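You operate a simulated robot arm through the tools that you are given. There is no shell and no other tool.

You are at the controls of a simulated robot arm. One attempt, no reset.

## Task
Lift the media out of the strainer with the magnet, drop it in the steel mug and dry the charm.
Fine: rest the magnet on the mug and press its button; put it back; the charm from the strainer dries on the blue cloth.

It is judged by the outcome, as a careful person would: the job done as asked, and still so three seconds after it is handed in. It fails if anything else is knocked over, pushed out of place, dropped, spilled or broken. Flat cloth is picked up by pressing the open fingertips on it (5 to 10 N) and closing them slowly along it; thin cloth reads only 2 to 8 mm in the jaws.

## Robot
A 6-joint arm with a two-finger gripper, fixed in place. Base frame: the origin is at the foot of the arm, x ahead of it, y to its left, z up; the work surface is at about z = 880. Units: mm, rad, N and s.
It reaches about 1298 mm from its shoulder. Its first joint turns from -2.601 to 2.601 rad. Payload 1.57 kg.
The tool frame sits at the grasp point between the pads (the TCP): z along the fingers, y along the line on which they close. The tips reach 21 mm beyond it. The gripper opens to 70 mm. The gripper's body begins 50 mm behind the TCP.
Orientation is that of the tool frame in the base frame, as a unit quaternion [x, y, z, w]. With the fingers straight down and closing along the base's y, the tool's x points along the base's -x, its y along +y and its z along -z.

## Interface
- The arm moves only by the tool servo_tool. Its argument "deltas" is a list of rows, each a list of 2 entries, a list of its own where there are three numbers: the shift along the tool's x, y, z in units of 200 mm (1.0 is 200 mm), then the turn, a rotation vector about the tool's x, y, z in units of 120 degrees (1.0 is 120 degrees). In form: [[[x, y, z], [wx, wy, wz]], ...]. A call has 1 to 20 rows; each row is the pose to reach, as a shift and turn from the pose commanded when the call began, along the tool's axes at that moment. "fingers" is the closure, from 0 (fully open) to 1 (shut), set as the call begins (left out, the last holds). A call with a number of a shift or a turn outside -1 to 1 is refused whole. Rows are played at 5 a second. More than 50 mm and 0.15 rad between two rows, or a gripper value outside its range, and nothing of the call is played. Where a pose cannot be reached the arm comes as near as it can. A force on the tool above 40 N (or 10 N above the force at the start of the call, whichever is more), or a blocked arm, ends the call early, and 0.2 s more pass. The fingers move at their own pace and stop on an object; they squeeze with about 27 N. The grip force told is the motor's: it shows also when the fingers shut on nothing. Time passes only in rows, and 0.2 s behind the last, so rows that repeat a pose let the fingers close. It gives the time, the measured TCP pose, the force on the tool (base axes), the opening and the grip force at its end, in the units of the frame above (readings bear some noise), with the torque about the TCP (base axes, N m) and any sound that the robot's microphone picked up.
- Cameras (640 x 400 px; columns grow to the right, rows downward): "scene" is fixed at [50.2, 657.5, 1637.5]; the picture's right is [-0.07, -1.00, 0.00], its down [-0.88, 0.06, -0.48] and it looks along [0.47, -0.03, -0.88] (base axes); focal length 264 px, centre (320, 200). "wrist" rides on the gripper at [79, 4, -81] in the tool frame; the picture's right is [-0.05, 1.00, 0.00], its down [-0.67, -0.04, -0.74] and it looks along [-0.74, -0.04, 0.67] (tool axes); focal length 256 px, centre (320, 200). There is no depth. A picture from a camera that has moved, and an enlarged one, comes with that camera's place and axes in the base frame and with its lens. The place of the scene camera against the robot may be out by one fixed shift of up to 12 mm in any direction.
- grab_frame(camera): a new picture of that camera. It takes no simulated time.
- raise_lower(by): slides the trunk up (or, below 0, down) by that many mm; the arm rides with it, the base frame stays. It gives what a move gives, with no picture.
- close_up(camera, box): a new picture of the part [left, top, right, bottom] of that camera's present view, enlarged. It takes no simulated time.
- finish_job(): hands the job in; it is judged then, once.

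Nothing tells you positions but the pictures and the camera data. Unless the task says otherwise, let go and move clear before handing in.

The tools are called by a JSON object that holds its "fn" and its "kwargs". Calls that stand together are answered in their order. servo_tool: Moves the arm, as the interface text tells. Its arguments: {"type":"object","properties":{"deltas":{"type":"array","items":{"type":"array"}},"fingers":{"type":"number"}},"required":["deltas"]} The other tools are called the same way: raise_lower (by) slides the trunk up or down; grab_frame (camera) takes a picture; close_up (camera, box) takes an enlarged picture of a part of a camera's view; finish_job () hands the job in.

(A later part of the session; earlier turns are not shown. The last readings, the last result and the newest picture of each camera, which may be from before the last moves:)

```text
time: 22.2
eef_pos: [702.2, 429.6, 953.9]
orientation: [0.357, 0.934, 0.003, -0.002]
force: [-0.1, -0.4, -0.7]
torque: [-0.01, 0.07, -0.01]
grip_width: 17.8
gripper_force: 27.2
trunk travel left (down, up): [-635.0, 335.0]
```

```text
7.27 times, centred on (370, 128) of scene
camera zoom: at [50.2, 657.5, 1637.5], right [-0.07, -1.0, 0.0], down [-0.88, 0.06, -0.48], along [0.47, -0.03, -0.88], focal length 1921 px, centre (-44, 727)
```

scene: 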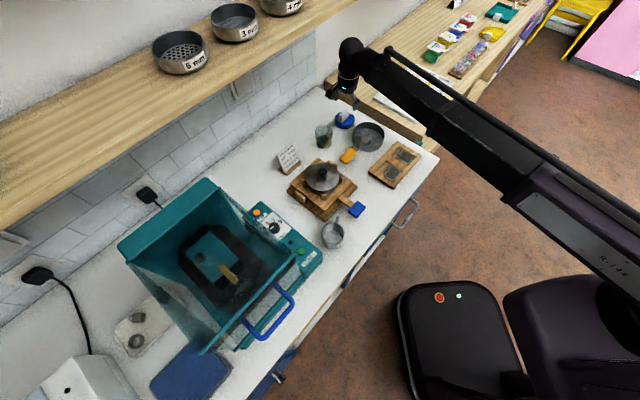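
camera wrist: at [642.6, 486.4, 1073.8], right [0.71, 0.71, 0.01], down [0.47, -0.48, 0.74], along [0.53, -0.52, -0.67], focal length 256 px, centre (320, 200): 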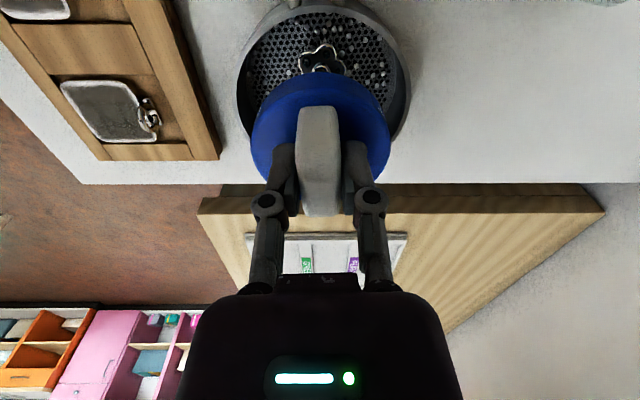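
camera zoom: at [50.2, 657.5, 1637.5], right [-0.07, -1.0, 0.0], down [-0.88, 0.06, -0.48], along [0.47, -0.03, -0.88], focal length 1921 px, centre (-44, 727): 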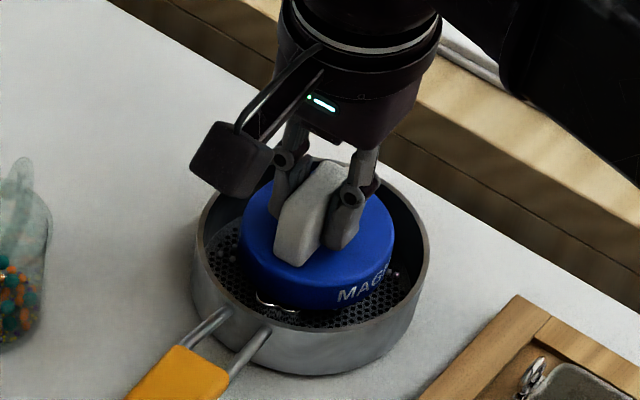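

Media are jumping onto the magnet; a few remain. Reading the force again, then sweeping gently toward the camera side.

{"fn": "servo_tool", "kwargs": {"deltas": [[[0, 0, 0], [0, 0, 0]], [[0, 0, 0], [0, 0, 0]]]}}

{"fn": "servo_tool", "kwargs": {"deltas": [[[0.02, 0, 0], [0, 0, 0]], [[0.04, 0, 0], [0, 0, 0]], [[0.05, 0, 0], [0, 0, 0]], [[0.05, 0, 0], [0, 0, 0]]]}}

{"fn": "close_up", "kwargs": {"camera": "wrist", "box": [200, 0, 440, 200]}}

{"fn": "close_up", "kwargs": {"camera": "scene", "box": [340, 100, 400, 155]}}

```text
time: 22.8
eef_pos: [701.7, 429.7, 953.3]
orientation: [0.358, 0.934, 0.004, -0.001]
force: [0.2, -0.2, -0.9]
torque: [0.01, -0.02, 0.0]
grip_width: 17.4
gripper_force: 26.7
trunk travel left (down, up): [-635.0, 335.0]
```

```text
time: 23.8
eef_pos: [694.4, 436.3, 953.2]
orientation: [0.358, 0.934, 0.004, -0.001]
force: [0.0, 0.5, -1.9]
torque: [0.01, 0.0, -0.01]
grip_width: 17.6
gripper_force: 27.1
trunk travel left (down, up): [-635.0, 335.0]
```

```text
2.00 times, centred on (320, 100) of wrist
camera zoom: at [637.7, 492.7, 1035.9], right [0.71, 0.71, 0.01], down [0.47, -0.48, 0.74], along [0.53, -0.52, -0.67], focal length 512 px, centre (320, 400)
```

zoom: 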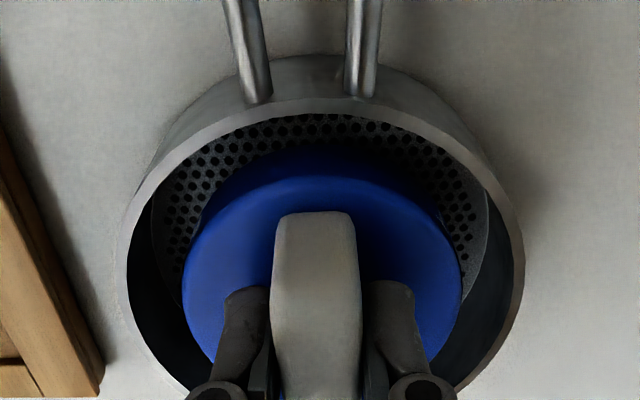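

```text
7.27 times, centred on (370, 128) of scene
camera zoom: at [50.2, 657.5, 1637.5], right [-0.07, -1.0, 0.0], down [-0.88, 0.06, -0.48], along [0.47, -0.03, -0.88], focal length 1921 px, centre (-44, 727)
```

zoom: 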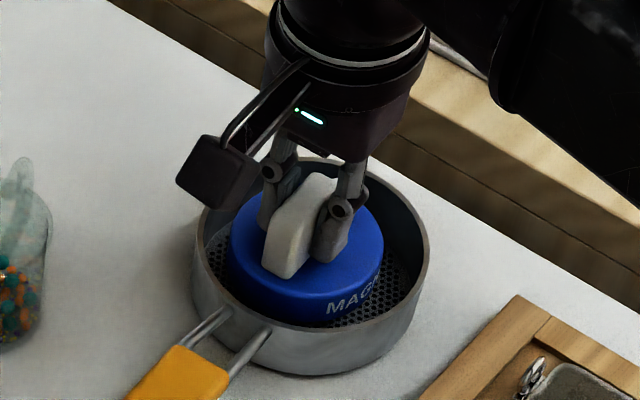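

Near side is clear. Now a gentle loop: far side, both flanks, back to centre.

{"fn": "servo_tool", "kwargs": {"deltas": [[[-0.03, 0, 0], [0, 0, 0]], [[-0.06, 0, 0], [0, 0, 0]], [[-0.09, 0, 0], [0, 0, 0]], [[-0.1, 0, 0], [0, 0, 0]], [[-0.1, 0, 0], [0, 0, 0]], [[-0.08, 0.03, 0], [0, 0, 0]], [[-0.05, 0.055, 0], [0, 0, 0]], [[-0.045, 0.055, 0], [0, 0, 0]], [[-0.045, 0.02, 0], [0, 0, 0]], [[-0.045, -0.02, 0], [0, 0, 0]], [[-0.045, -0.05, 0], [0, 0, 0]], [[-0.045, -0.05, 0], [0, 0, 0]], [[-0.045, -0.02, 0], [0, 0, 0]], [[-0.045, 0, 0], [0, 0, 0]], [[-0.045, 0, 0], [0, 0, 0]]]}}

{"fn": "close_up", "kwargs": {"camera": "wrist", "box": [200, 0, 440, 200]}}

{"fn": "close_up", "kwargs": {"camera": "scene", "box": [340, 100, 400, 155]}}

```text
time: 27.0
eef_pos: [701.5, 431.0, 953.7]
orientation: [0.357, 0.934, 0.004, -0.002]
force: [-0.4, -0.8, -1.4]
torque: [-0.01, 0.03, -0.02]
grip_width: 17.3
gripper_force: 27.1
trunk travel left (down, up): [-635.0, 335.0]
```

```text
2.00 times, centred on (320, 100) of wrist
camera zoom: at [644.7, 486.3, 1035.9], right [0.71, 0.71, 0.01], down [0.47, -0.48, 0.74], along [0.53, -0.52, -0.67], focal length 512 px, centre (320, 400)
```

zoom: 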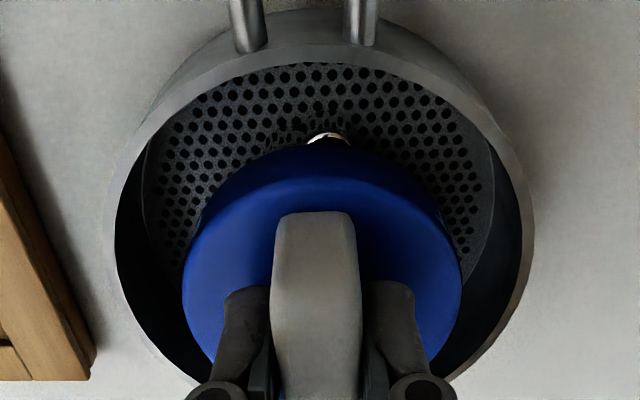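

```text
7.27 times, centred on (370, 128) of scene
camera zoom: at [50.2, 657.5, 1637.5], right [-0.07, -1.0, 0.0], down [-0.88, 0.06, -0.48], along [0.47, -0.03, -0.88], focal length 1921 px, centre (-44, 727)
```

zoom: 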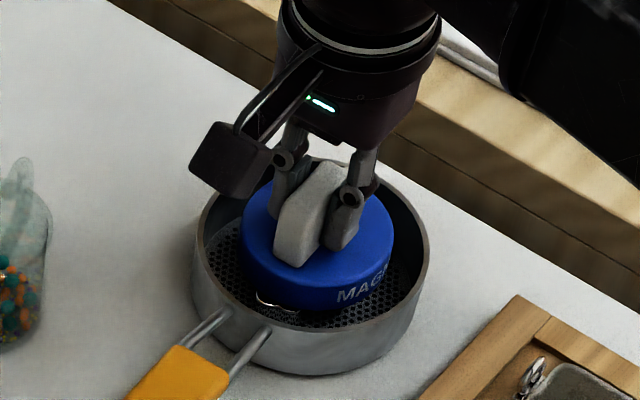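

No loose media visible and the charm hasn't moved. Raising 60 mm and checking the magnet's underside region and strainer.

{"fn": "raise_lower", "kwargs": {"by": 45}}

{"fn": "close_up", "kwargs": {"camera": "wrist", "box": [200, 0, 440, 200]}}

{"fn": "close_up", "kwargs": {"camera": "scene", "box": [340, 90, 400, 155]}}

```text
time: 27.9
eef_pos: [701.4, 431.5, 999.4]
orientation: [0.358, 0.934, 0.004, -0.002]
force: [-0.1, 0.4, -1.8]
torque: [0.02, 0.0, 0.0]
grip_width: 17.4
gripper_force: 27.0
trunk travel left (down, up): [-680.0, 290.0]
```

```text
2.00 times, centred on (320, 100) of wrist
camera zoom: at [644.8, 486.4, 1080.8], right [0.71, 0.71, 0.01], down [0.47, -0.48, 0.74], along [0.53, -0.52, -0.67], focal length 512 px, centre (320, 400)
```

zoom: 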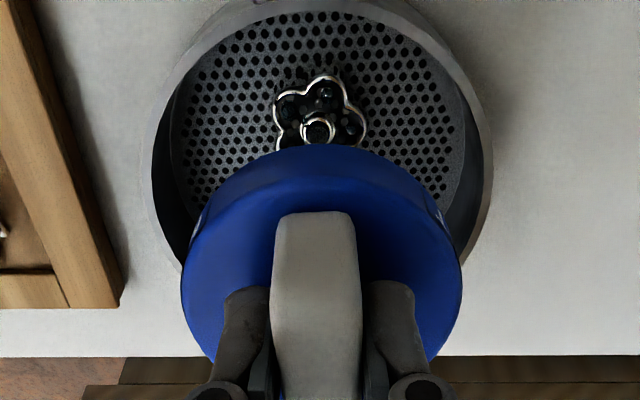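

```text
6.15 times, centred on (370, 122) of scene
camera zoom: at [50.2, 657.5, 1637.5], right [-0.07, -1.0, 0.0], down [-0.88, 0.06, -0.48], along [0.47, -0.03, -0.88], focal length 1626 px, centre (12, 677)
```

zoom: 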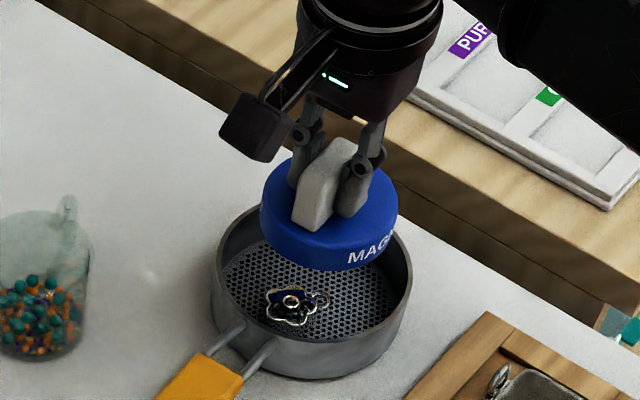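

Strainer looks clear except the charm. I'll raise more for safe travel, then move the magnet aside and inspect the strainer fully.

{"fn": "raise_lower", "kwargs": {"by": 85}}

{"fn": "servo_tool", "kwargs": {"deltas": [[[0.1, -0.1, 0], [0, 0, 0]], [[0.2, -0.2, 0], [0, 0, 0]], [[0.3, -0.3, 0], [0, 0, 0]], [[0.4, -0.4, 0], [0, 0, 0]], [[0.4, -0.4, 0], [0, 0, 0]]]}}

{"fn": "grab_frame", "kwargs": {"camera": "wrist"}}

{"fn": "grab_frame", "kwargs": {"camera": "scene"}}

{"fn": "close_up", "kwargs": {"camera": "scene", "box": [335, 110, 405, 165]}}

```text
time: 29.1
eef_pos: [700.6, 431.1, 1083.4]
orientation: [0.358, 0.934, 0.004, -0.001]
force: [0.6, -0.7, -1.7]
torque: [0.02, 0.01, 0.02]
grip_width: 17.6
gripper_force: 26.9
trunk travel left (down, up): [-765.0, 205.0]
```

```text
time: 30.3
eef_pos: [585.6, 424.4, 1083.3]
orientation: [0.357, 0.934, 0.004, -0.001]
force: [0.8, 0.0, -2.7]
torque: [0.0, 0.01, 0.02]
grip_width: 17.4
gripper_force: 26.8
trunk travel left (down, up): [-765.0, 205.0]
```

```text
taken
camera wrist: at [530.4, 481.1, 1165.8], right [0.71, 0.71, 0.01], down [0.47, -0.48, 0.74], along [0.53, -0.52, -0.67], focal length 256 px, centre (320, 200)
```

wrist: 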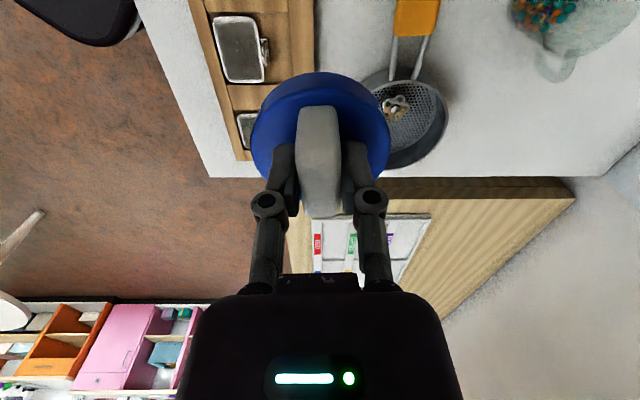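

```text
taken
```

scene: 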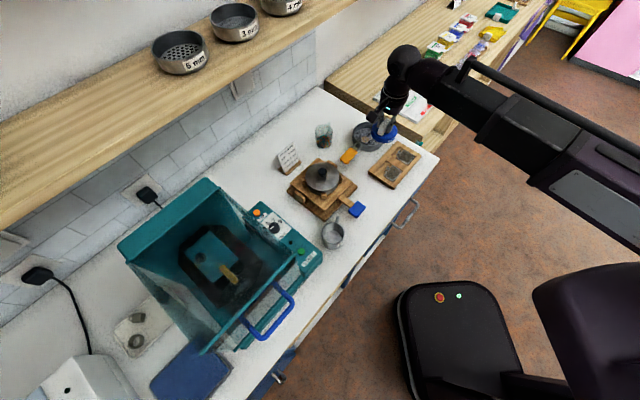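

```text
7.27 times, centred on (370, 138) of scene
camera zoom: at [50.2, 657.5, 1637.5], right [-0.07, -1.0, 0.0], down [-0.88, 0.06, -0.48], along [0.47, -0.03, -0.88], focal length 1921 px, centre (-44, 654)
```

zoom: 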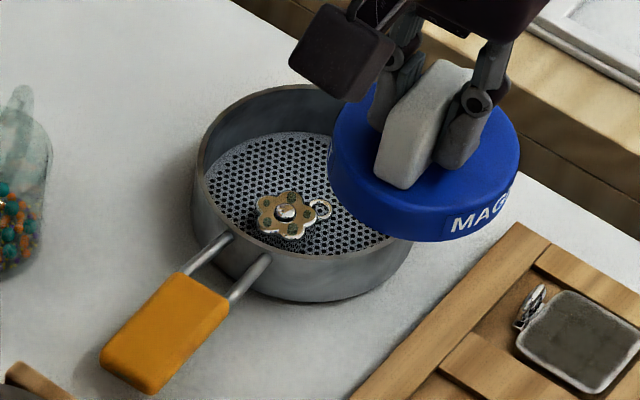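

{"fn": "close_up", "kwargs": {"camera": "wrist", "box": [340, 50, 470, 180]}}

{"fn": "servo_tool", "kwargs": {"deltas": [[[0.15, -0.1, 0], [0, 0, 0]], [[0.3, -0.2, 0], [0, 0, 0]], [[0.45, -0.2, 0], [0, 0, 0]], [[0.6, -0.2, 0], [0, 0, 0]], [[0.6, -0.2, 0], [0, 0, 0]]]}}

{"fn": "close_up", "kwargs": {"camera": "scene", "box": [335, 110, 405, 165]}}

{"fn": "grab_frame", "kwargs": {"camera": "wrist"}}

{"fn": "grab_frame", "kwargs": {"camera": "scene"}}

```text
3.08 times, centred on (405, 115) of wrist
camera zoom: at [530.4, 481.1, 1165.8], right [0.71, 0.71, 0.01], down [0.47, -0.48, 0.74], along [0.53, -0.52, -0.67], focal length 788 px, centre (58, 462)
```

zoom: 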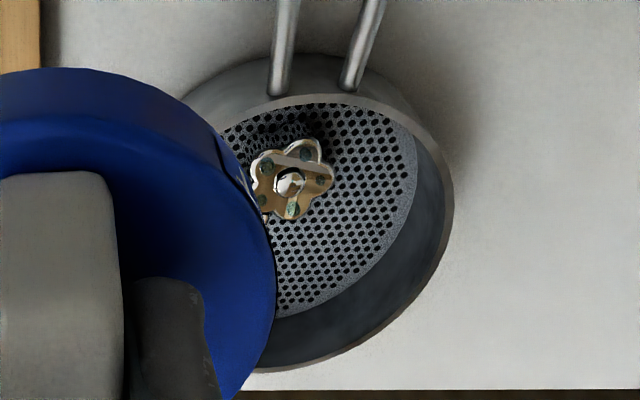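

```text
time: 31.5
eef_pos: [472.2, 477.2, 1083.9]
orientation: [0.359, 0.933, 0.004, -0.001]
force: [0.5, 1.1, -1.4]
torque: [-0.01, 0.01, 0.0]
grip_width: 17.5
gripper_force: 27.1
trunk travel left (down, up): [-765.0, 205.0]
```

```text
7.27 times, centred on (370, 138) of scene
camera zoom: at [50.2, 657.5, 1637.5], right [-0.07, -1.0, 0.0], down [-0.88, 0.06, -0.48], along [0.47, -0.03, -0.88], focal length 1921 px, centre (-44, 654)
```

zoom: 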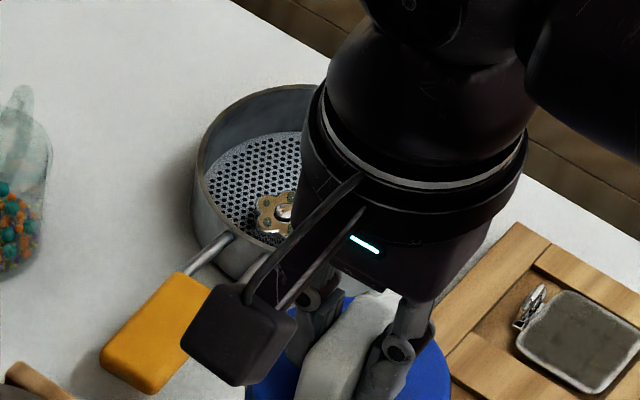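

```text
taken
camera wrist: at [416.0, 531.9, 1165.9], right [0.71, 0.71, 0.01], down [0.47, -0.48, 0.74], along [0.53, -0.52, -0.67], focal length 256 px, centre (320, 200)
```

wrist: 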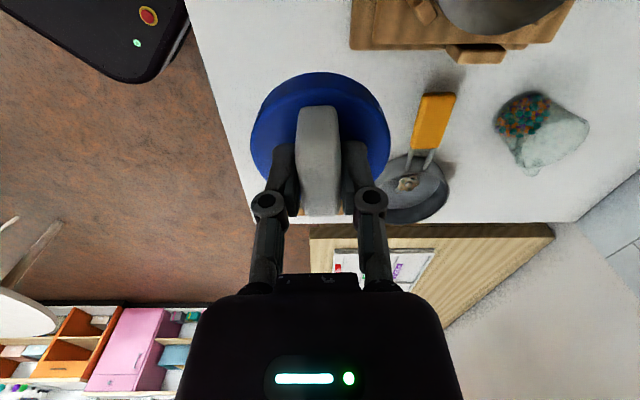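

```text
taken
```

scene: 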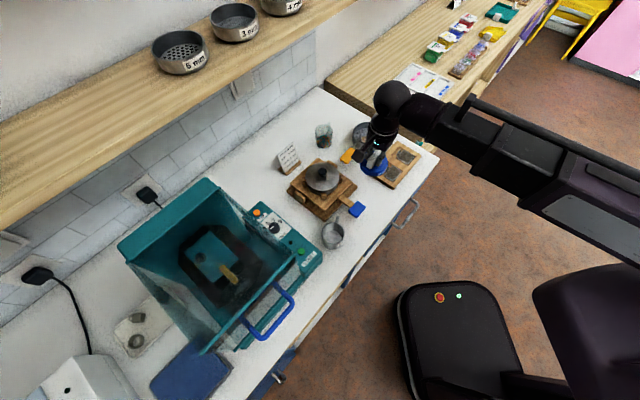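

The strainer looks free of media. Next: the mug. Let me zoom on the mug and tumbler area to plan clearances.

{"fn": "close_up", "kwargs": {"camera": "scene", "box": [100, 160, 380, 360]}}

{"fn": "close_up", "kwargs": {"camera": "scene", "box": [240, 190, 350, 280]}}

{"fn": "close_up", "kwargs": {"camera": "scene", "box": [110, 290, 310, 400]}}

```text
2.00 times, centred on (240, 260) of scene
camera zoom: at [50.2, 657.5, 1637.5], right [-0.07, -1.0, 0.0], down [-0.88, 0.06, -0.48], along [0.47, -0.03, -0.88], focal length 528 px, centre (480, 80)
```

zoom: 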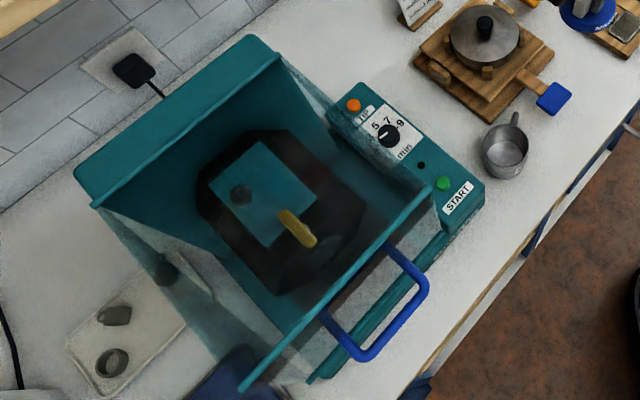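

```text
4.44 times, centred on (295, 235) of scene
camera zoom: at [50.2, 657.5, 1637.5], right [-0.07, -1.0, 0.0], down [-0.88, 0.06, -0.48], along [0.47, -0.03, -0.88], focal length 1174 px, centre (431, 44)
```

zoom: 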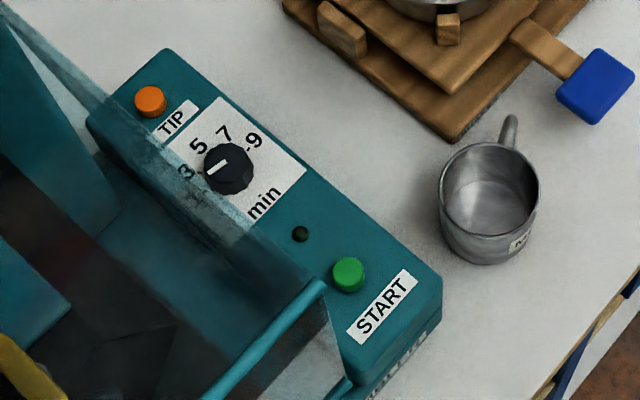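

```text
3.20 times, centred on (210, 345) of scene
camera zoom: at [50.2, 657.5, 1637.5], right [-0.07, -1.0, 0.0], down [-0.88, 0.06, -0.48], along [0.47, -0.03, -0.88], focal length 845 px, centre (672, -264)
```

zoom: 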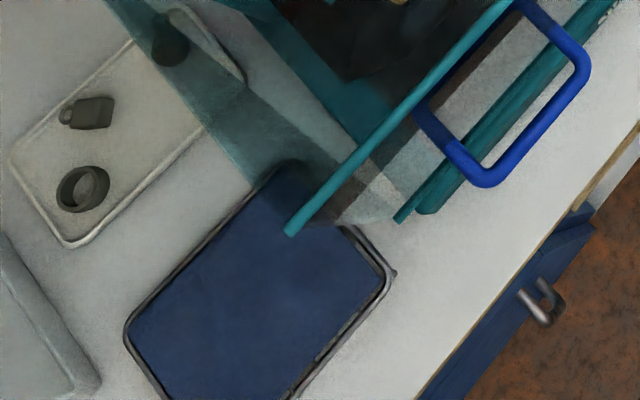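

The tray with the blue cloth lies left of the tumbler, around (0, 968). For the mug I'll turn the gripper so the camera is on the open front side, and stop beside the mug to measure it.

{"fn": "servo_tool", "kwargs": {"deltas": [[[0.042, -0.005, 0], [0, 0, -0.0625]], [[0.084, -0.011, 0], [0, 0, -0.125]], [[0.126, -0.016, 0], [0, 0, -0.1875]], [[0.168, -0.022, 0], [0, 0, -0.25]], [[0.21, -0.027, 0], [0, 0, -0.3125]], [[0.252, -0.033, 0], [0, 0, -0.375]], [[0.294, -0.038, 0], [0, 0, -0.4375]], [[0.336, -0.044, 0], [0, 0, -0.5]], [[0.378, -0.049, 0], [0, 0, -0.5625]], [[0.42, -0.055, 0], [0, 0, -0.625]], [[0.462, -0.06, 0], [0, 0, -0.6875]], [[0.506, -0.0655, 0], [0, 0, -0.75]], [[0.506, -0.0655, 0], [0, 0, -0.75]]]}}

{"fn": "grab_frame", "kwargs": {"camera": "wrist"}}

{"fn": "grab_frame", "kwargs": {"camera": "scene"}}

```text
time: 34.3
eef_pos: [387.2, 533.0, 1084.0]
orientation: [-0.408, 0.913, 0.004, 0.002]
force: [-0.3, 0.2, -1.7]
torque: [-0.01, 0.01, 0.0]
grip_width: 17.2
gripper_force: 27.2
trunk travel left (down, up): [-765.0, 205.0]
```

```text
taken
camera wrist: at [331.1, 476.0, 1165.0], right [-0.71, 0.71, 0.01], down [0.47, 0.47, 0.75], along [0.53, 0.53, -0.66], focal length 256 px, centre (320, 200)
```

wrist: 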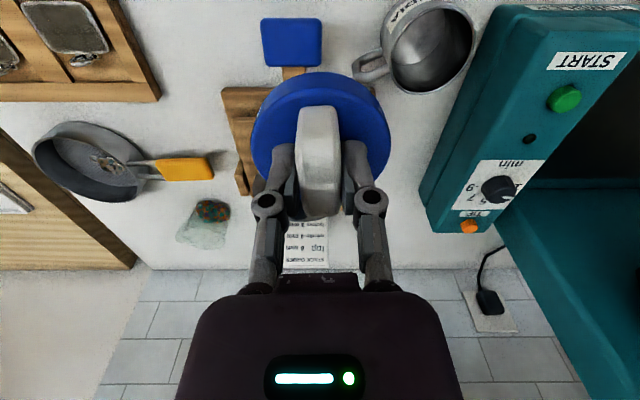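

```text
taken
```

scene: 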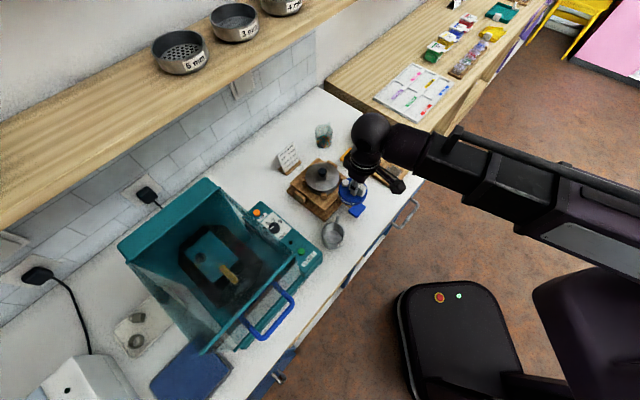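

{"fn": "close_up", "kwargs": {"camera": "wrist", "box": [330, 0, 510, 120]}}

{"fn": "close_up", "kwargs": {"camera": "wrist", "box": [20, 100, 240, 260]}}

```text
3.33 times, centred on (420, 60) of wrist
camera zoom: at [331.1, 476.0, 1165.0], right [-0.71, 0.71, 0.01], down [0.47, 0.47, 0.75], along [0.53, 0.53, -0.66], focal length 853 px, centre (-13, 667)
```

zoom: 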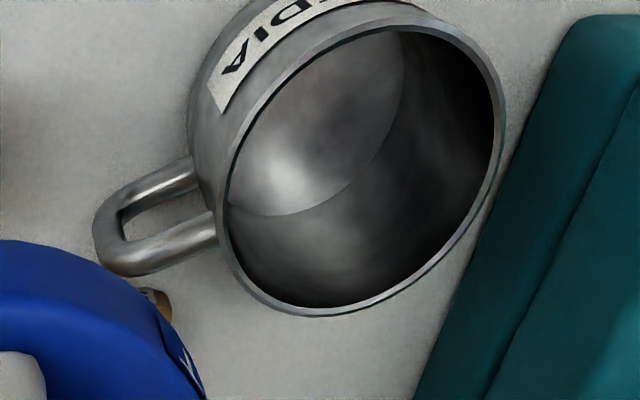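

```text
2.50 times, centred on (130, 180) of wrist
camera zoom: at [331.1, 476.0, 1165.0], right [-0.71, 0.71, 0.01], down [0.47, 0.47, 0.75], along [0.53, 0.53, -0.66], focal length 640 px, centre (795, 250)
```

zoom: 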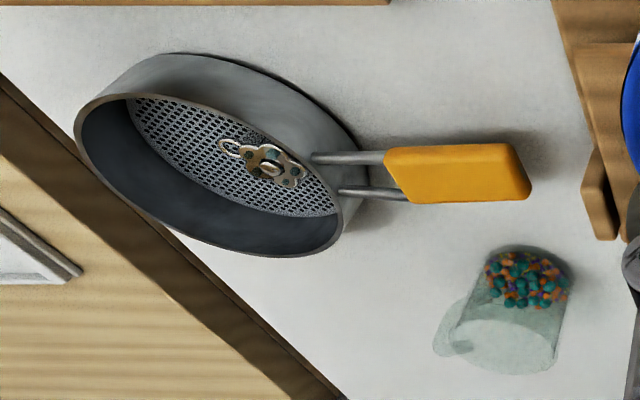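

The mug ("MEDIA" label) is clear: centre ≈(321,594), R≈34, handle below the rim. I'll lower 50 mm for a second view to pin down rim height and centre.

{"fn": "raise_lower", "kwargs": {"by": -50}}

{"fn": "close_up", "kwargs": {"camera": "wrist", "box": [330, 0, 510, 120]}}

{"fn": "grab_frame", "kwargs": {"camera": "wrist"}}

```text
time: 35.2
eef_pos: [387.3, 531.7, 1033.4]
orientation: [-0.408, 0.913, 0.004, 0.002]
force: [-0.4, 0.1, -1.9]
torque: [0.04, 0.01, -0.02]
grip_width: 17.4
gripper_force: 26.5
trunk travel left (down, up): [-715.0, 255.0]
```

```text
3.33 times, centred on (420, 60) of wrist
camera zoom: at [331.0, 475.9, 1115.1], right [-0.71, 0.71, 0.01], down [0.47, 0.47, 0.75], along [0.53, 0.53, -0.66], focal length 853 px, centre (-13, 667)
```

zoom: 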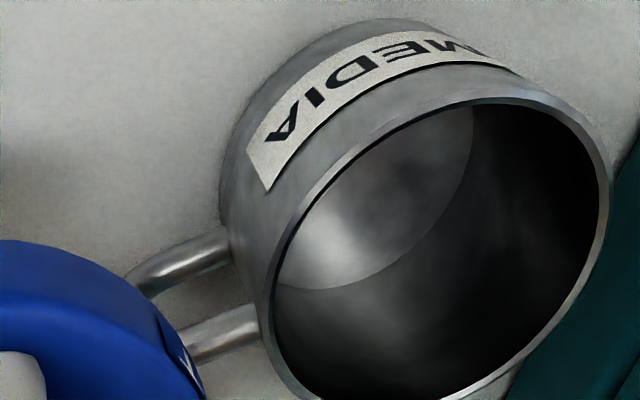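

```text
taken
camera wrist: at [331.0, 475.9, 1115.1], right [-0.71, 0.71, 0.01], down [0.47, 0.47, 0.75], along [0.53, 0.53, -0.66], focal length 256 px, centre (320, 200)
```

wrist: 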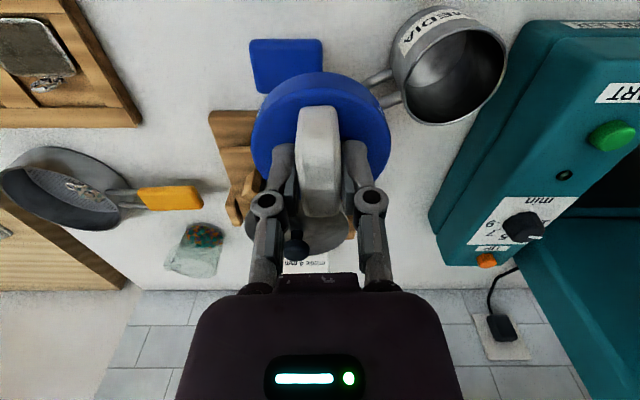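

{"fn": "close_up", "kwargs": {"camera": "wrist", "box": [360, 0, 540, 130]}}

```text
3.08 times, centred on (450, 65) of wrist
camera zoom: at [331.0, 475.9, 1115.1], right [-0.71, 0.71, 0.01], down [0.47, 0.47, 0.75], along [0.53, 0.53, -0.66], focal length 788 px, centre (-80, 615)
```

zoom: 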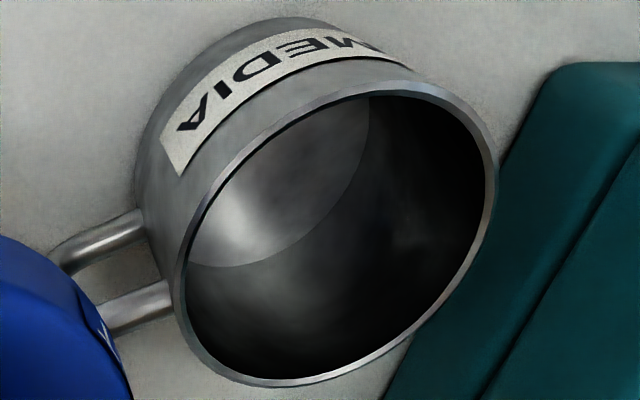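

Combining views: mug rim z≈948, R≈32, centre ≈(320.5, 590). Sliding the magnet over it with the bottom ~34 mm above the rim.

{"fn": "servo_tool", "kwargs": {"deltas": [[[0.011, 0.088, 0], [0, 0, 0]], [[0.022, 0.176, 0], [0, 0, 0]], [[0.033, 0.264, 0], [0, 0, 0]], [[0.044, 0.352, 0], [0, 0, 0]], [[0.0555, 0.4405, 0], [0, 0, 0]], [[0.0555, 0.4405, 0], [0, 0, 0]]]}}

{"fn": "grab_frame", "kwargs": {"camera": "wrist"}}

{"fn": "close_up", "kwargs": {"camera": "wrist", "box": [200, 0, 440, 200]}}

{"fn": "close_up", "kwargs": {"camera": "scene", "box": [295, 180, 375, 260]}}

```text
time: 36.6
eef_pos: [313.9, 582.9, 1033.9]
orientation: [-0.407, 0.914, 0.004, 0.003]
force: [0.3, -0.4, -1.8]
torque: [0.01, 0.06, 0.01]
grip_width: 17.6
gripper_force: 26.8
trunk travel left (down, up): [-715.0, 255.0]
```

```text
taken
camera wrist: at [257.7, 526.7, 1115.0], right [-0.71, 0.71, 0.01], down [0.47, 0.47, 0.75], along [0.53, 0.53, -0.66], focal length 256 px, centre (320, 200)
```

wrist: 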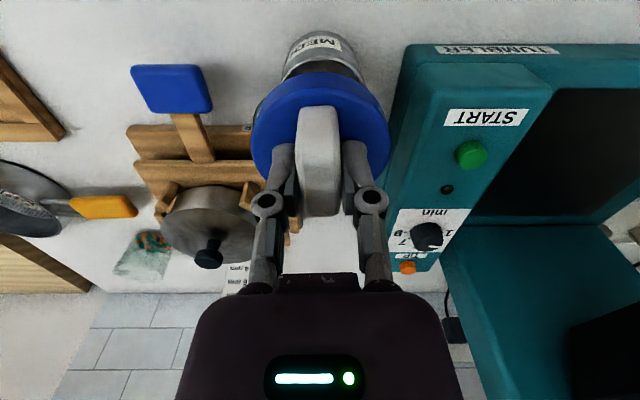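

```text
2.00 times, centred on (320, 100) of wrist
camera zoom: at [257.7, 526.7, 1115.0], right [-0.71, 0.71, 0.01], down [0.47, 0.47, 0.75], along [0.53, 0.53, -0.66], focal length 512 px, centre (320, 400)
```

zoom: 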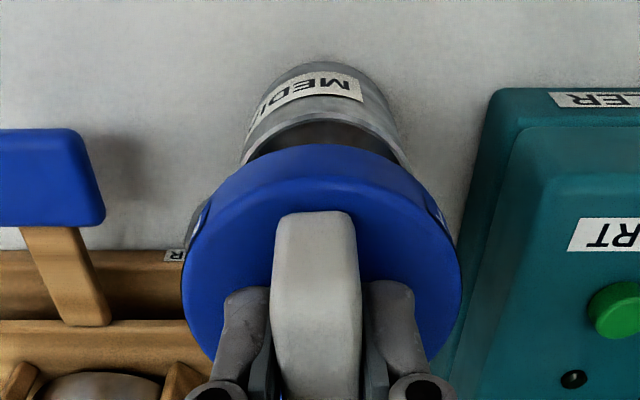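

```text
5.00 times, centred on (335, 220) of scene
camera zoom: at [50.2, 657.5, 1637.5], right [-0.07, -1.0, 0.0], down [-0.88, 0.06, -0.48], along [0.47, -0.03, -0.88], focal length 1321 px, centre (245, 100)
```

zoom: 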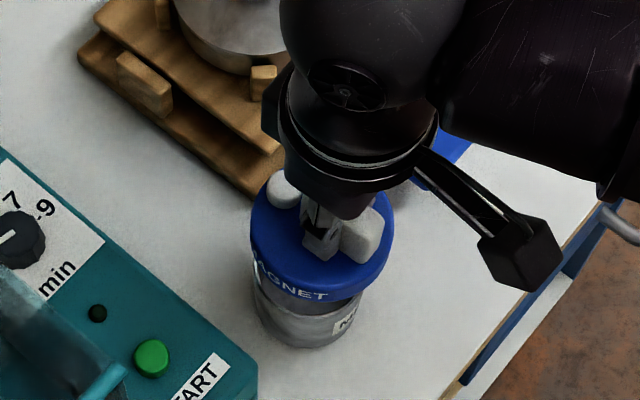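

The disc lines up over the mug within about a millimetre. Lowering in steps.

{"fn": "raise_lower", "kwargs": {"by": -26}}

{"fn": "close_up", "kwargs": {"camera": "wrist", "box": [200, 0, 440, 200]}}

{"fn": "close_up", "kwargs": {"camera": "scene", "box": [305, 195, 365, 255]}}

```text
time: 37.3
eef_pos: [314.7, 583.1, 1007.9]
orientation: [-0.408, 0.913, 0.004, 0.002]
force: [-0.2, 0.6, -1.6]
torque: [-0.01, 0.0, 0.0]
grip_width: 17.5
gripper_force: 27.4
trunk travel left (down, up): [-689.0, 281.0]
```

```text
2.00 times, centred on (320, 100) of wrist
camera zoom: at [257.9, 526.4, 1089.0], right [-0.71, 0.71, 0.01], down [0.47, 0.47, 0.75], along [0.53, 0.53, -0.66], focal length 512 px, centre (320, 400)
```

zoom: 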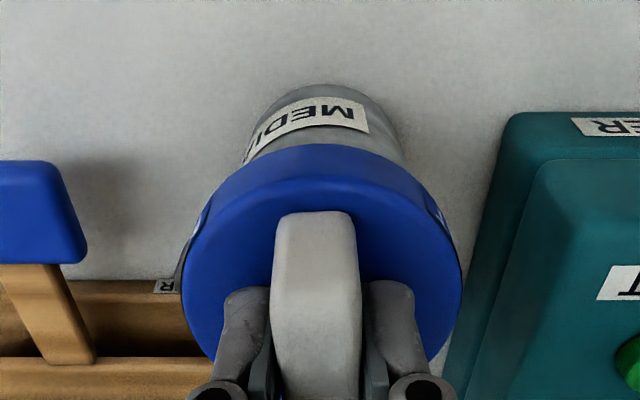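

```text
6.67 times, centred on (335, 225) of scene
camera zoom: at [50.2, 657.5, 1637.5], right [-0.07, -1.0, 0.0], down [-0.88, 0.06, -0.48], along [0.47, -0.03, -0.88], focal length 1761 px, centre (220, 33)
```

zoom: 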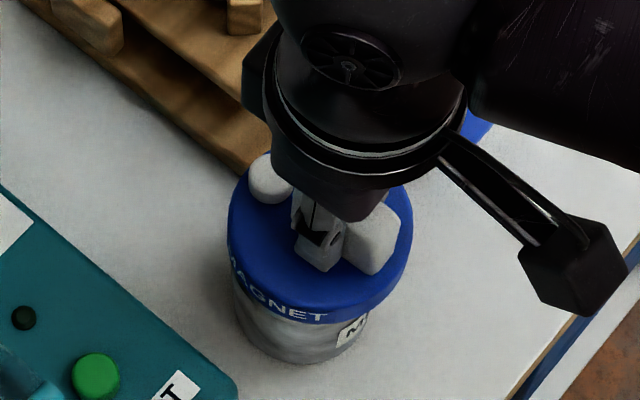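

{"fn": "raise_lower", "kwargs": {"by": -5}}

{"fn": "raise_lower", "kwargs": {"by": -2}}

```text
time: 37.9
eef_pos: [313.5, 583.5, 1003.2]
orientation: [-0.408, 0.913, 0.003, 0.002]
force: [-0.1, 0.0, -2.2]
torque: [-0.01, 0.03, -0.02]
grip_width: 17.6
gripper_force: 27.3
trunk travel left (down, up): [-684.0, 286.0]
```

```text
time: 38.4
eef_pos: [313.4, 582.0, 1000.3]
orientation: [-0.408, 0.913, 0.004, 0.002]
force: [0.1, -0.1, -1.9]
torque: [-0.01, 0.04, -0.02]
grip_width: 17.7
gripper_force: 27.3
trunk travel left (down, up): [-682.0, 288.0]
```

{"fn": "raise_lower", "kwargs": {"by": -2}}

{"fn": "raise_lower", "kwargs": {"by": -1.5}}

{"fn": "close_up", "kwargs": {"camera": "scene", "box": [305, 195, 365, 255]}}

```text
time: 38.9
eef_pos: [313.4, 582.6, 999.9]
orientation: [-0.407, 0.913, 0.003, 0.002]
force: [0.2, 0.5, -1.1]
torque: [0.01, 0.03, 0.01]
grip_width: 17.4
gripper_force: 26.8
trunk travel left (down, up): [-680.0, 290.0]
```

```text
time: 39.4
eef_pos: [314.3, 583.6, 997.2]
orientation: [-0.408, 0.913, 0.004, 0.002]
force: [-0.5, 0.9, -1.8]
torque: [-0.03, 0.03, -0.02]
grip_width: 17.5
gripper_force: 27.5
trunk travel left (down, up): [-679.0, 291.0]
```

```text
6.67 times, centred on (335, 225) of scene
camera zoom: at [50.2, 657.5, 1637.5], right [-0.07, -1.0, 0.0], down [-0.88, 0.06, -0.48], along [0.47, -0.03, -0.88], focal length 1761 px, centre (220, 33)
```

zoom: 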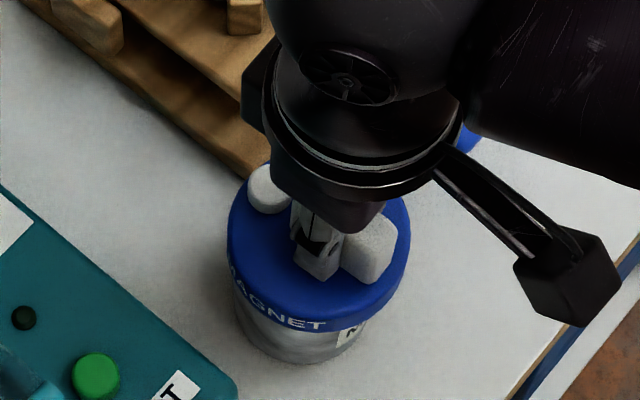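

{"fn": "raise_lower", "kwargs": {"by": -2}}

{"fn": "raise_lower", "kwargs": {"by": -2}}

{"fn": "raise_lower", "kwargs": {"by": -2}}

```text
time: 39.9
eef_pos: [314.1, 582.3, 995.5]
orientation: [-0.407, 0.913, 0.003, 0.002]
force: [-0.2, 0.8, -1.5]
torque: [-0.01, 0.01, -0.03]
grip_width: 17.5
gripper_force: 26.9
trunk travel left (down, up): [-677.0, 293.0]
```

```text
time: 40.5
eef_pos: [314.9, 584.3, 991.3]
orientation: [-0.408, 0.913, 0.003, 0.002]
force: [-0.4, 0.5, -2.8]
torque: [-0.03, 0.04, -0.01]
grip_width: 17.3
gripper_force: 26.9
trunk travel left (down, up): [-675.0, 295.0]
```

```text
time: 41.0
eef_pos: [312.8, 582.7, 991.7]
orientation: [-0.407, 0.913, 0.004, 0.002]
force: [0.2, 0.4, -1.2]
torque: [-0.02, 0.02, 0.0]
grip_width: 17.5
gripper_force: 27.4
trunk travel left (down, up): [-673.0, 297.0]
```

{"fn": "raise_lower", "kwargs": {"by": -2}}

{"fn": "raise_lower", "kwargs": {"by": -2}}

{"fn": "close_up", "kwargs": {"camera": "wrist", "box": [200, 0, 440, 200]}}

{"fn": "close_up", "kwargs": {"camera": "scene", "box": [305, 195, 365, 255]}}

```text
time: 41.5
eef_pos: [314.7, 584.5, 990.1]
orientation: [-0.407, 0.913, 0.003, 0.002]
force: [1.8, 3.9, 10.1]
torque: [0.29, -0.06, 0.02]
grip_width: 17.6
gripper_force: 27.0
trunk travel left (down, up): [-671.0, 299.0]
```

```text
time: 42.0
eef_pos: [313.5, 582.0, 987.9]
orientation: [-0.408, 0.913, 0.004, 0.002]
force: [2.1, 5.3, 26.2]
torque: [0.16, -0.08, 0.0]
grip_width: 17.6
gripper_force: 27.3
trunk travel left (down, up): [-669.0, 301.0]
```

```text
2.00 times, centred on (320, 100) of wrist
camera zoom: at [257.3, 525.5, 1069.5], right [-0.71, 0.71, 0.01], down [0.47, 0.47, 0.75], along [0.53, 0.53, -0.66], focal length 512 px, centre (320, 400)
```

zoom: 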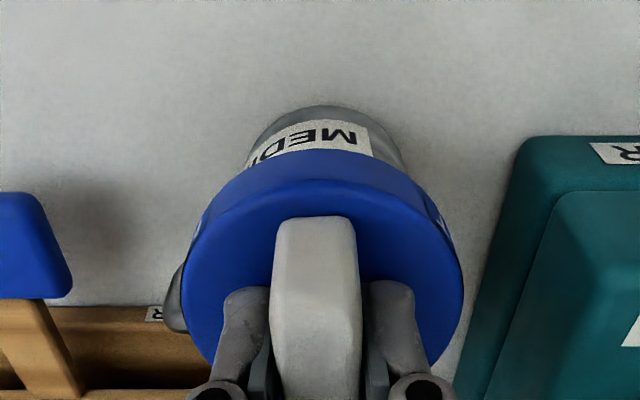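

```text
6.67 times, centred on (335, 225) of scene
camera zoom: at [50.2, 657.5, 1637.5], right [-0.07, -1.0, 0.0], down [-0.88, 0.06, -0.48], along [0.47, -0.03, -0.88], focal length 1761 px, centre (220, 33)
```

zoom: 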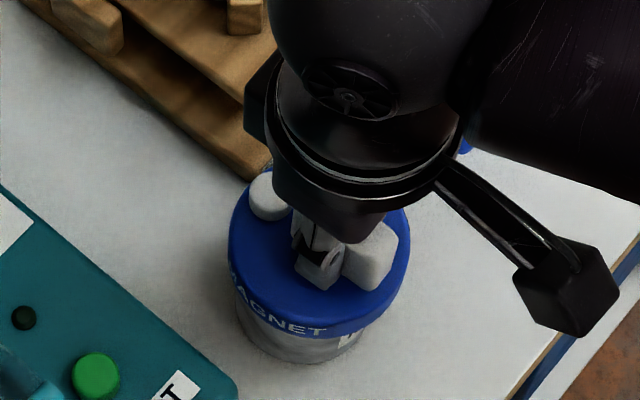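

Contact made: rim is at z≈938.5 rather than 948, which moves my mug-centre estimate a few mm toward the wall. I'll lift slightly, re-centre by about 4 mm, and set down again.

{"fn": "raise_lower", "kwargs": {"by": 12}}

{"fn": "close_up", "kwargs": {"camera": "wrist", "box": [220, 0, 420, 140]}}

{"fn": "close_up", "kwargs": {"camera": "scene", "box": [310, 200, 360, 255]}}

```text
time: 42.6
eef_pos: [313.3, 582.7, 998.9]
orientation: [-0.408, 0.913, 0.004, 0.002]
force: [-0.4, 0.4, -2.9]
torque: [-0.03, -0.02, 0.01]
grip_width: 17.7
gripper_force: 26.8
trunk travel left (down, up): [-681.0, 289.0]
```

```text
2.86 times, centred on (320, 70) of wrist
camera zoom: at [257.9, 526.8, 1080.2], right [-0.71, 0.71, 0.0], down [0.47, 0.47, 0.75], along [0.53, 0.53, -0.66], focal length 731 px, centre (320, 571)
```

zoom: 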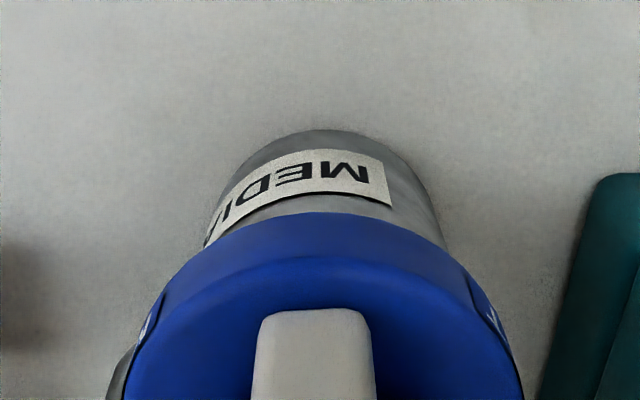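

```text
7.27 times, centred on (335, 228) of scene
camera zoom: at [50.2, 657.5, 1637.5], right [-0.07, -1.0, 0.0], down [-0.88, 0.06, -0.48], along [0.47, -0.03, -0.88], focal length 1921 px, centre (211, 0)
```

zoom: 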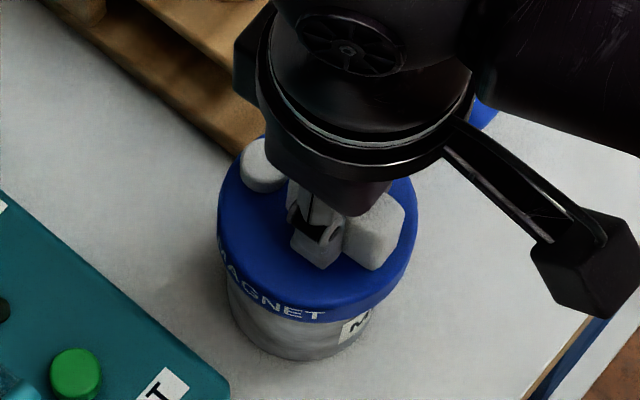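

{"fn": "servo_tool", "kwargs": {"deltas": [[[-0.016, 0.001, 0], [0, 0, 0]], [[-0.016, 0.001, 0], [0, 0, 0]]]}}

{"fn": "raise_lower", "kwargs": {"by": -8}}

{"fn": "raise_lower", "kwargs": {"by": -2}}

```text
time: 43.2
eef_pos: [316.8, 584.3, 999.6]
orientation: [-0.407, 0.913, 0.004, 0.002]
force: [0.1, 0.4, -1.0]
torque: [-0.02, 0.03, 0.0]
grip_width: 17.8
gripper_force: 26.1
trunk travel left (down, up): [-681.0, 289.0]
```

```text
time: 43.8
eef_pos: [316.1, 585.5, 991.3]
orientation: [-0.407, 0.913, 0.004, 0.003]
force: [0.7, 0.4, -2.5]
torque: [-0.04, 0.0, 0.0]
grip_width: 17.4
gripper_force: 27.1
trunk travel left (down, up): [-673.0, 297.0]
```

```text
time: 44.3
eef_pos: [316.2, 586.4, 990.0]
orientation: [-0.407, 0.913, 0.004, 0.002]
force: [0.1, -0.3, -2.2]
torque: [0.0, 0.0, -0.01]
grip_width: 17.6
gripper_force: 26.7
trunk travel left (down, up): [-671.0, 299.0]
```

{"fn": "raise_lower", "kwargs": {"by": -1}}

{"fn": "close_up", "kwargs": {"camera": "scene", "box": [310, 200, 360, 255]}}

{"fn": "close_up", "kwargs": {"camera": "wrist", "box": [220, 0, 420, 140]}}

```text
time: 44.8
eef_pos: [316.7, 584.9, 988.2]
orientation: [-0.408, 0.913, 0.004, 0.003]
force: [0.3, 0.9, 3.7]
torque: [-0.09, 0.09, 0.03]
grip_width: 17.3
gripper_force: 26.7
trunk travel left (down, up): [-670.0, 300.0]
```

```text
7.27 times, centred on (335, 228) of scene
camera zoom: at [50.2, 657.5, 1637.5], right [-0.07, -1.0, 0.0], down [-0.88, 0.06, -0.48], along [0.47, -0.03, -0.88], focal length 1921 px, centre (211, 0)
```

zoom: 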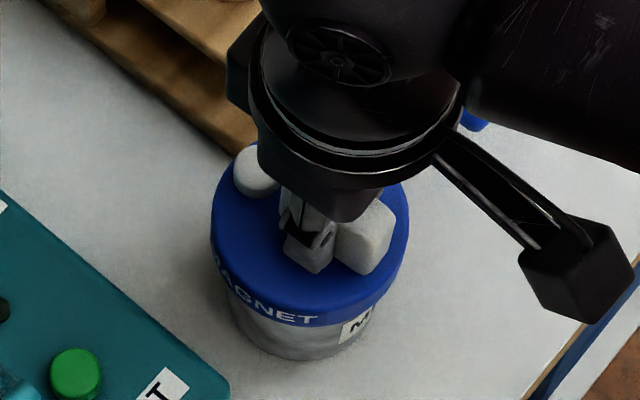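

```text
2.86 times, centred on (320, 70) of wrist
camera zoom: at [260.0, 528.9, 1069.8], right [-0.71, 0.71, 0.01], down [0.47, 0.47, 0.75], along [0.53, 0.53, -0.66], focal length 731 px, centre (320, 571)
```

zoom: 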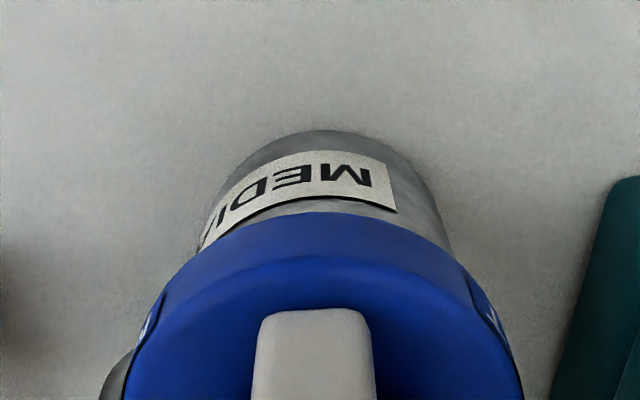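

About 6 N of light contact — the magnet is resting on the mug. Opening the fingers.

{"fn": "servo_tool", "kwargs": {"deltas": [[[0, 0, 0], [0, 0, 0]], [[0, 0, 0], [0, 0, 0]], [[0, 0, 0], [0, 0, 0]], [[0, 0, 0], [0, 0, 0]]], "fingers": 0.35}}

{"fn": "close_up", "kwargs": {"camera": "wrist", "box": [200, 0, 440, 200]}}

{"fn": "close_up", "kwargs": {"camera": "scene", "box": [310, 200, 360, 255]}}

```text
time: 45.8
eef_pos: [316.4, 585.6, 988.6]
orientation: [-0.408, 0.913, 0.004, 0.002]
force: [-1.3, -0.1, 0.3]
torque: [-0.02, 0.0, 0.03]
grip_width: 45.6
gripper_force: 0.0
trunk travel left (down, up): [-670.0, 300.0]
```

```text
2.00 times, centred on (320, 100) of wrist
camera zoom: at [260.0, 529.0, 1069.6], right [-0.71, 0.71, 0.01], down [0.47, 0.47, 0.75], along [0.53, 0.53, -0.66], focal length 512 px, centre (320, 400)
```

zoom: 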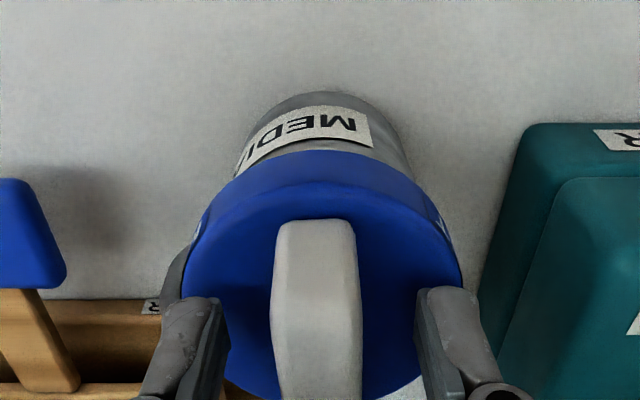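

```text
7.27 times, centred on (335, 228) of scene
camera zoom: at [50.2, 657.5, 1637.5], right [-0.07, -1.0, 0.0], down [-0.88, 0.06, -0.48], along [0.47, -0.03, -0.88], focal length 1921 px, centre (211, 0)
```

zoom: 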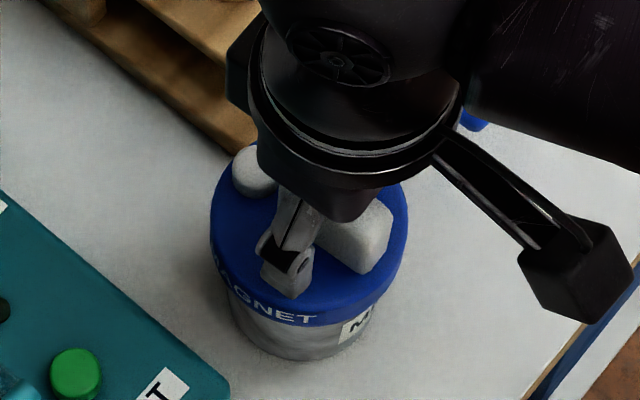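

The magnet sits stably on the mug. I'll raise up and slide forward so the camera looks steeply down on the button.

{"fn": "raise_lower", "kwargs": {"by": 72}}

{"fn": "servo_tool", "kwargs": {"deltas": [[[-0.09, 0, 0], [0, 0, 0]], [[-0.18, 0, 0], [0, 0, 0]], [[-0.27, 0, 0], [0, 0, 0]], [[-0.35, 0, 0], [0, 0, 0]], [[-0.35, 0, 0], [0, 0, 0]]]}}

{"fn": "grab_frame", "kwargs": {"camera": "wrist"}}

{"fn": "close_up", "kwargs": {"camera": "wrist", "box": [230, 0, 410, 120]}}

{"fn": "close_up", "kwargs": {"camera": "scene", "box": [310, 200, 360, 255]}}

```text
time: 46.9
eef_pos: [316.6, 585.8, 1060.1]
orientation: [-0.408, 0.913, 0.003, 0.001]
force: [0.4, 0.9, -0.1]
torque: [0.0, 0.01, -0.01]
grip_width: 45.5
gripper_force: 0.0
trunk travel left (down, up): [-742.0, 228.0]
```

```text
time: 48.1
eef_pos: [362.5, 638.7, 1060.2]
orientation: [-0.407, 0.913, 0.004, 0.002]
force: [0.2, -0.8, -0.9]
torque: [-0.01, -0.01, 0.0]
grip_width: 45.4
gripper_force: 0.2
trunk travel left (down, up): [-742.0, 228.0]
```

```text
taken
camera wrist: at [306.7, 582.0, 1141.7], right [-0.71, 0.71, 0.01], down [0.47, 0.47, 0.75], along [0.53, 0.53, -0.66], focal length 256 px, centre (320, 200)
```

wrist: 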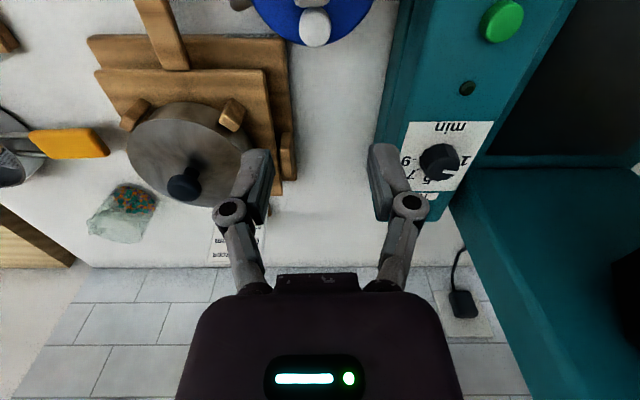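

```text
3.33 times, centred on (320, 60) of wrist
camera zoom: at [306.7, 582.0, 1141.7], right [-0.71, 0.71, 0.01], down [0.47, 0.47, 0.75], along [0.53, 0.53, -0.66], focal length 853 px, centre (320, 667)
```

zoom: 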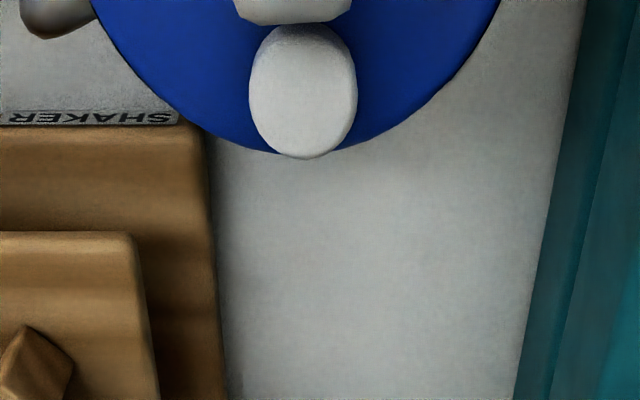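

```text
7.27 times, centred on (335, 228) of scene
camera zoom: at [50.2, 657.5, 1637.5], right [-0.07, -1.0, 0.0], down [-0.88, 0.06, -0.48], along [0.47, -0.03, -0.88], focal length 1921 px, centre (211, 0)
```

zoom: 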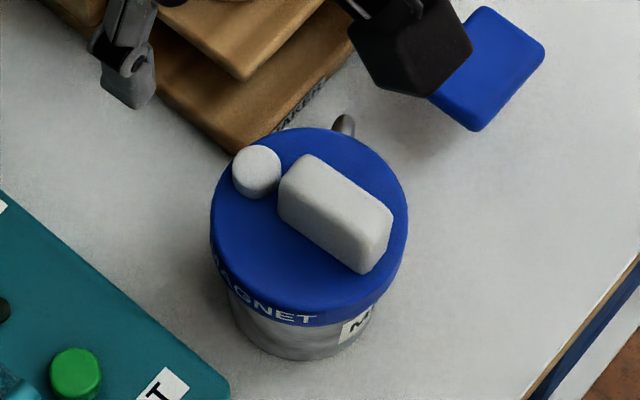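

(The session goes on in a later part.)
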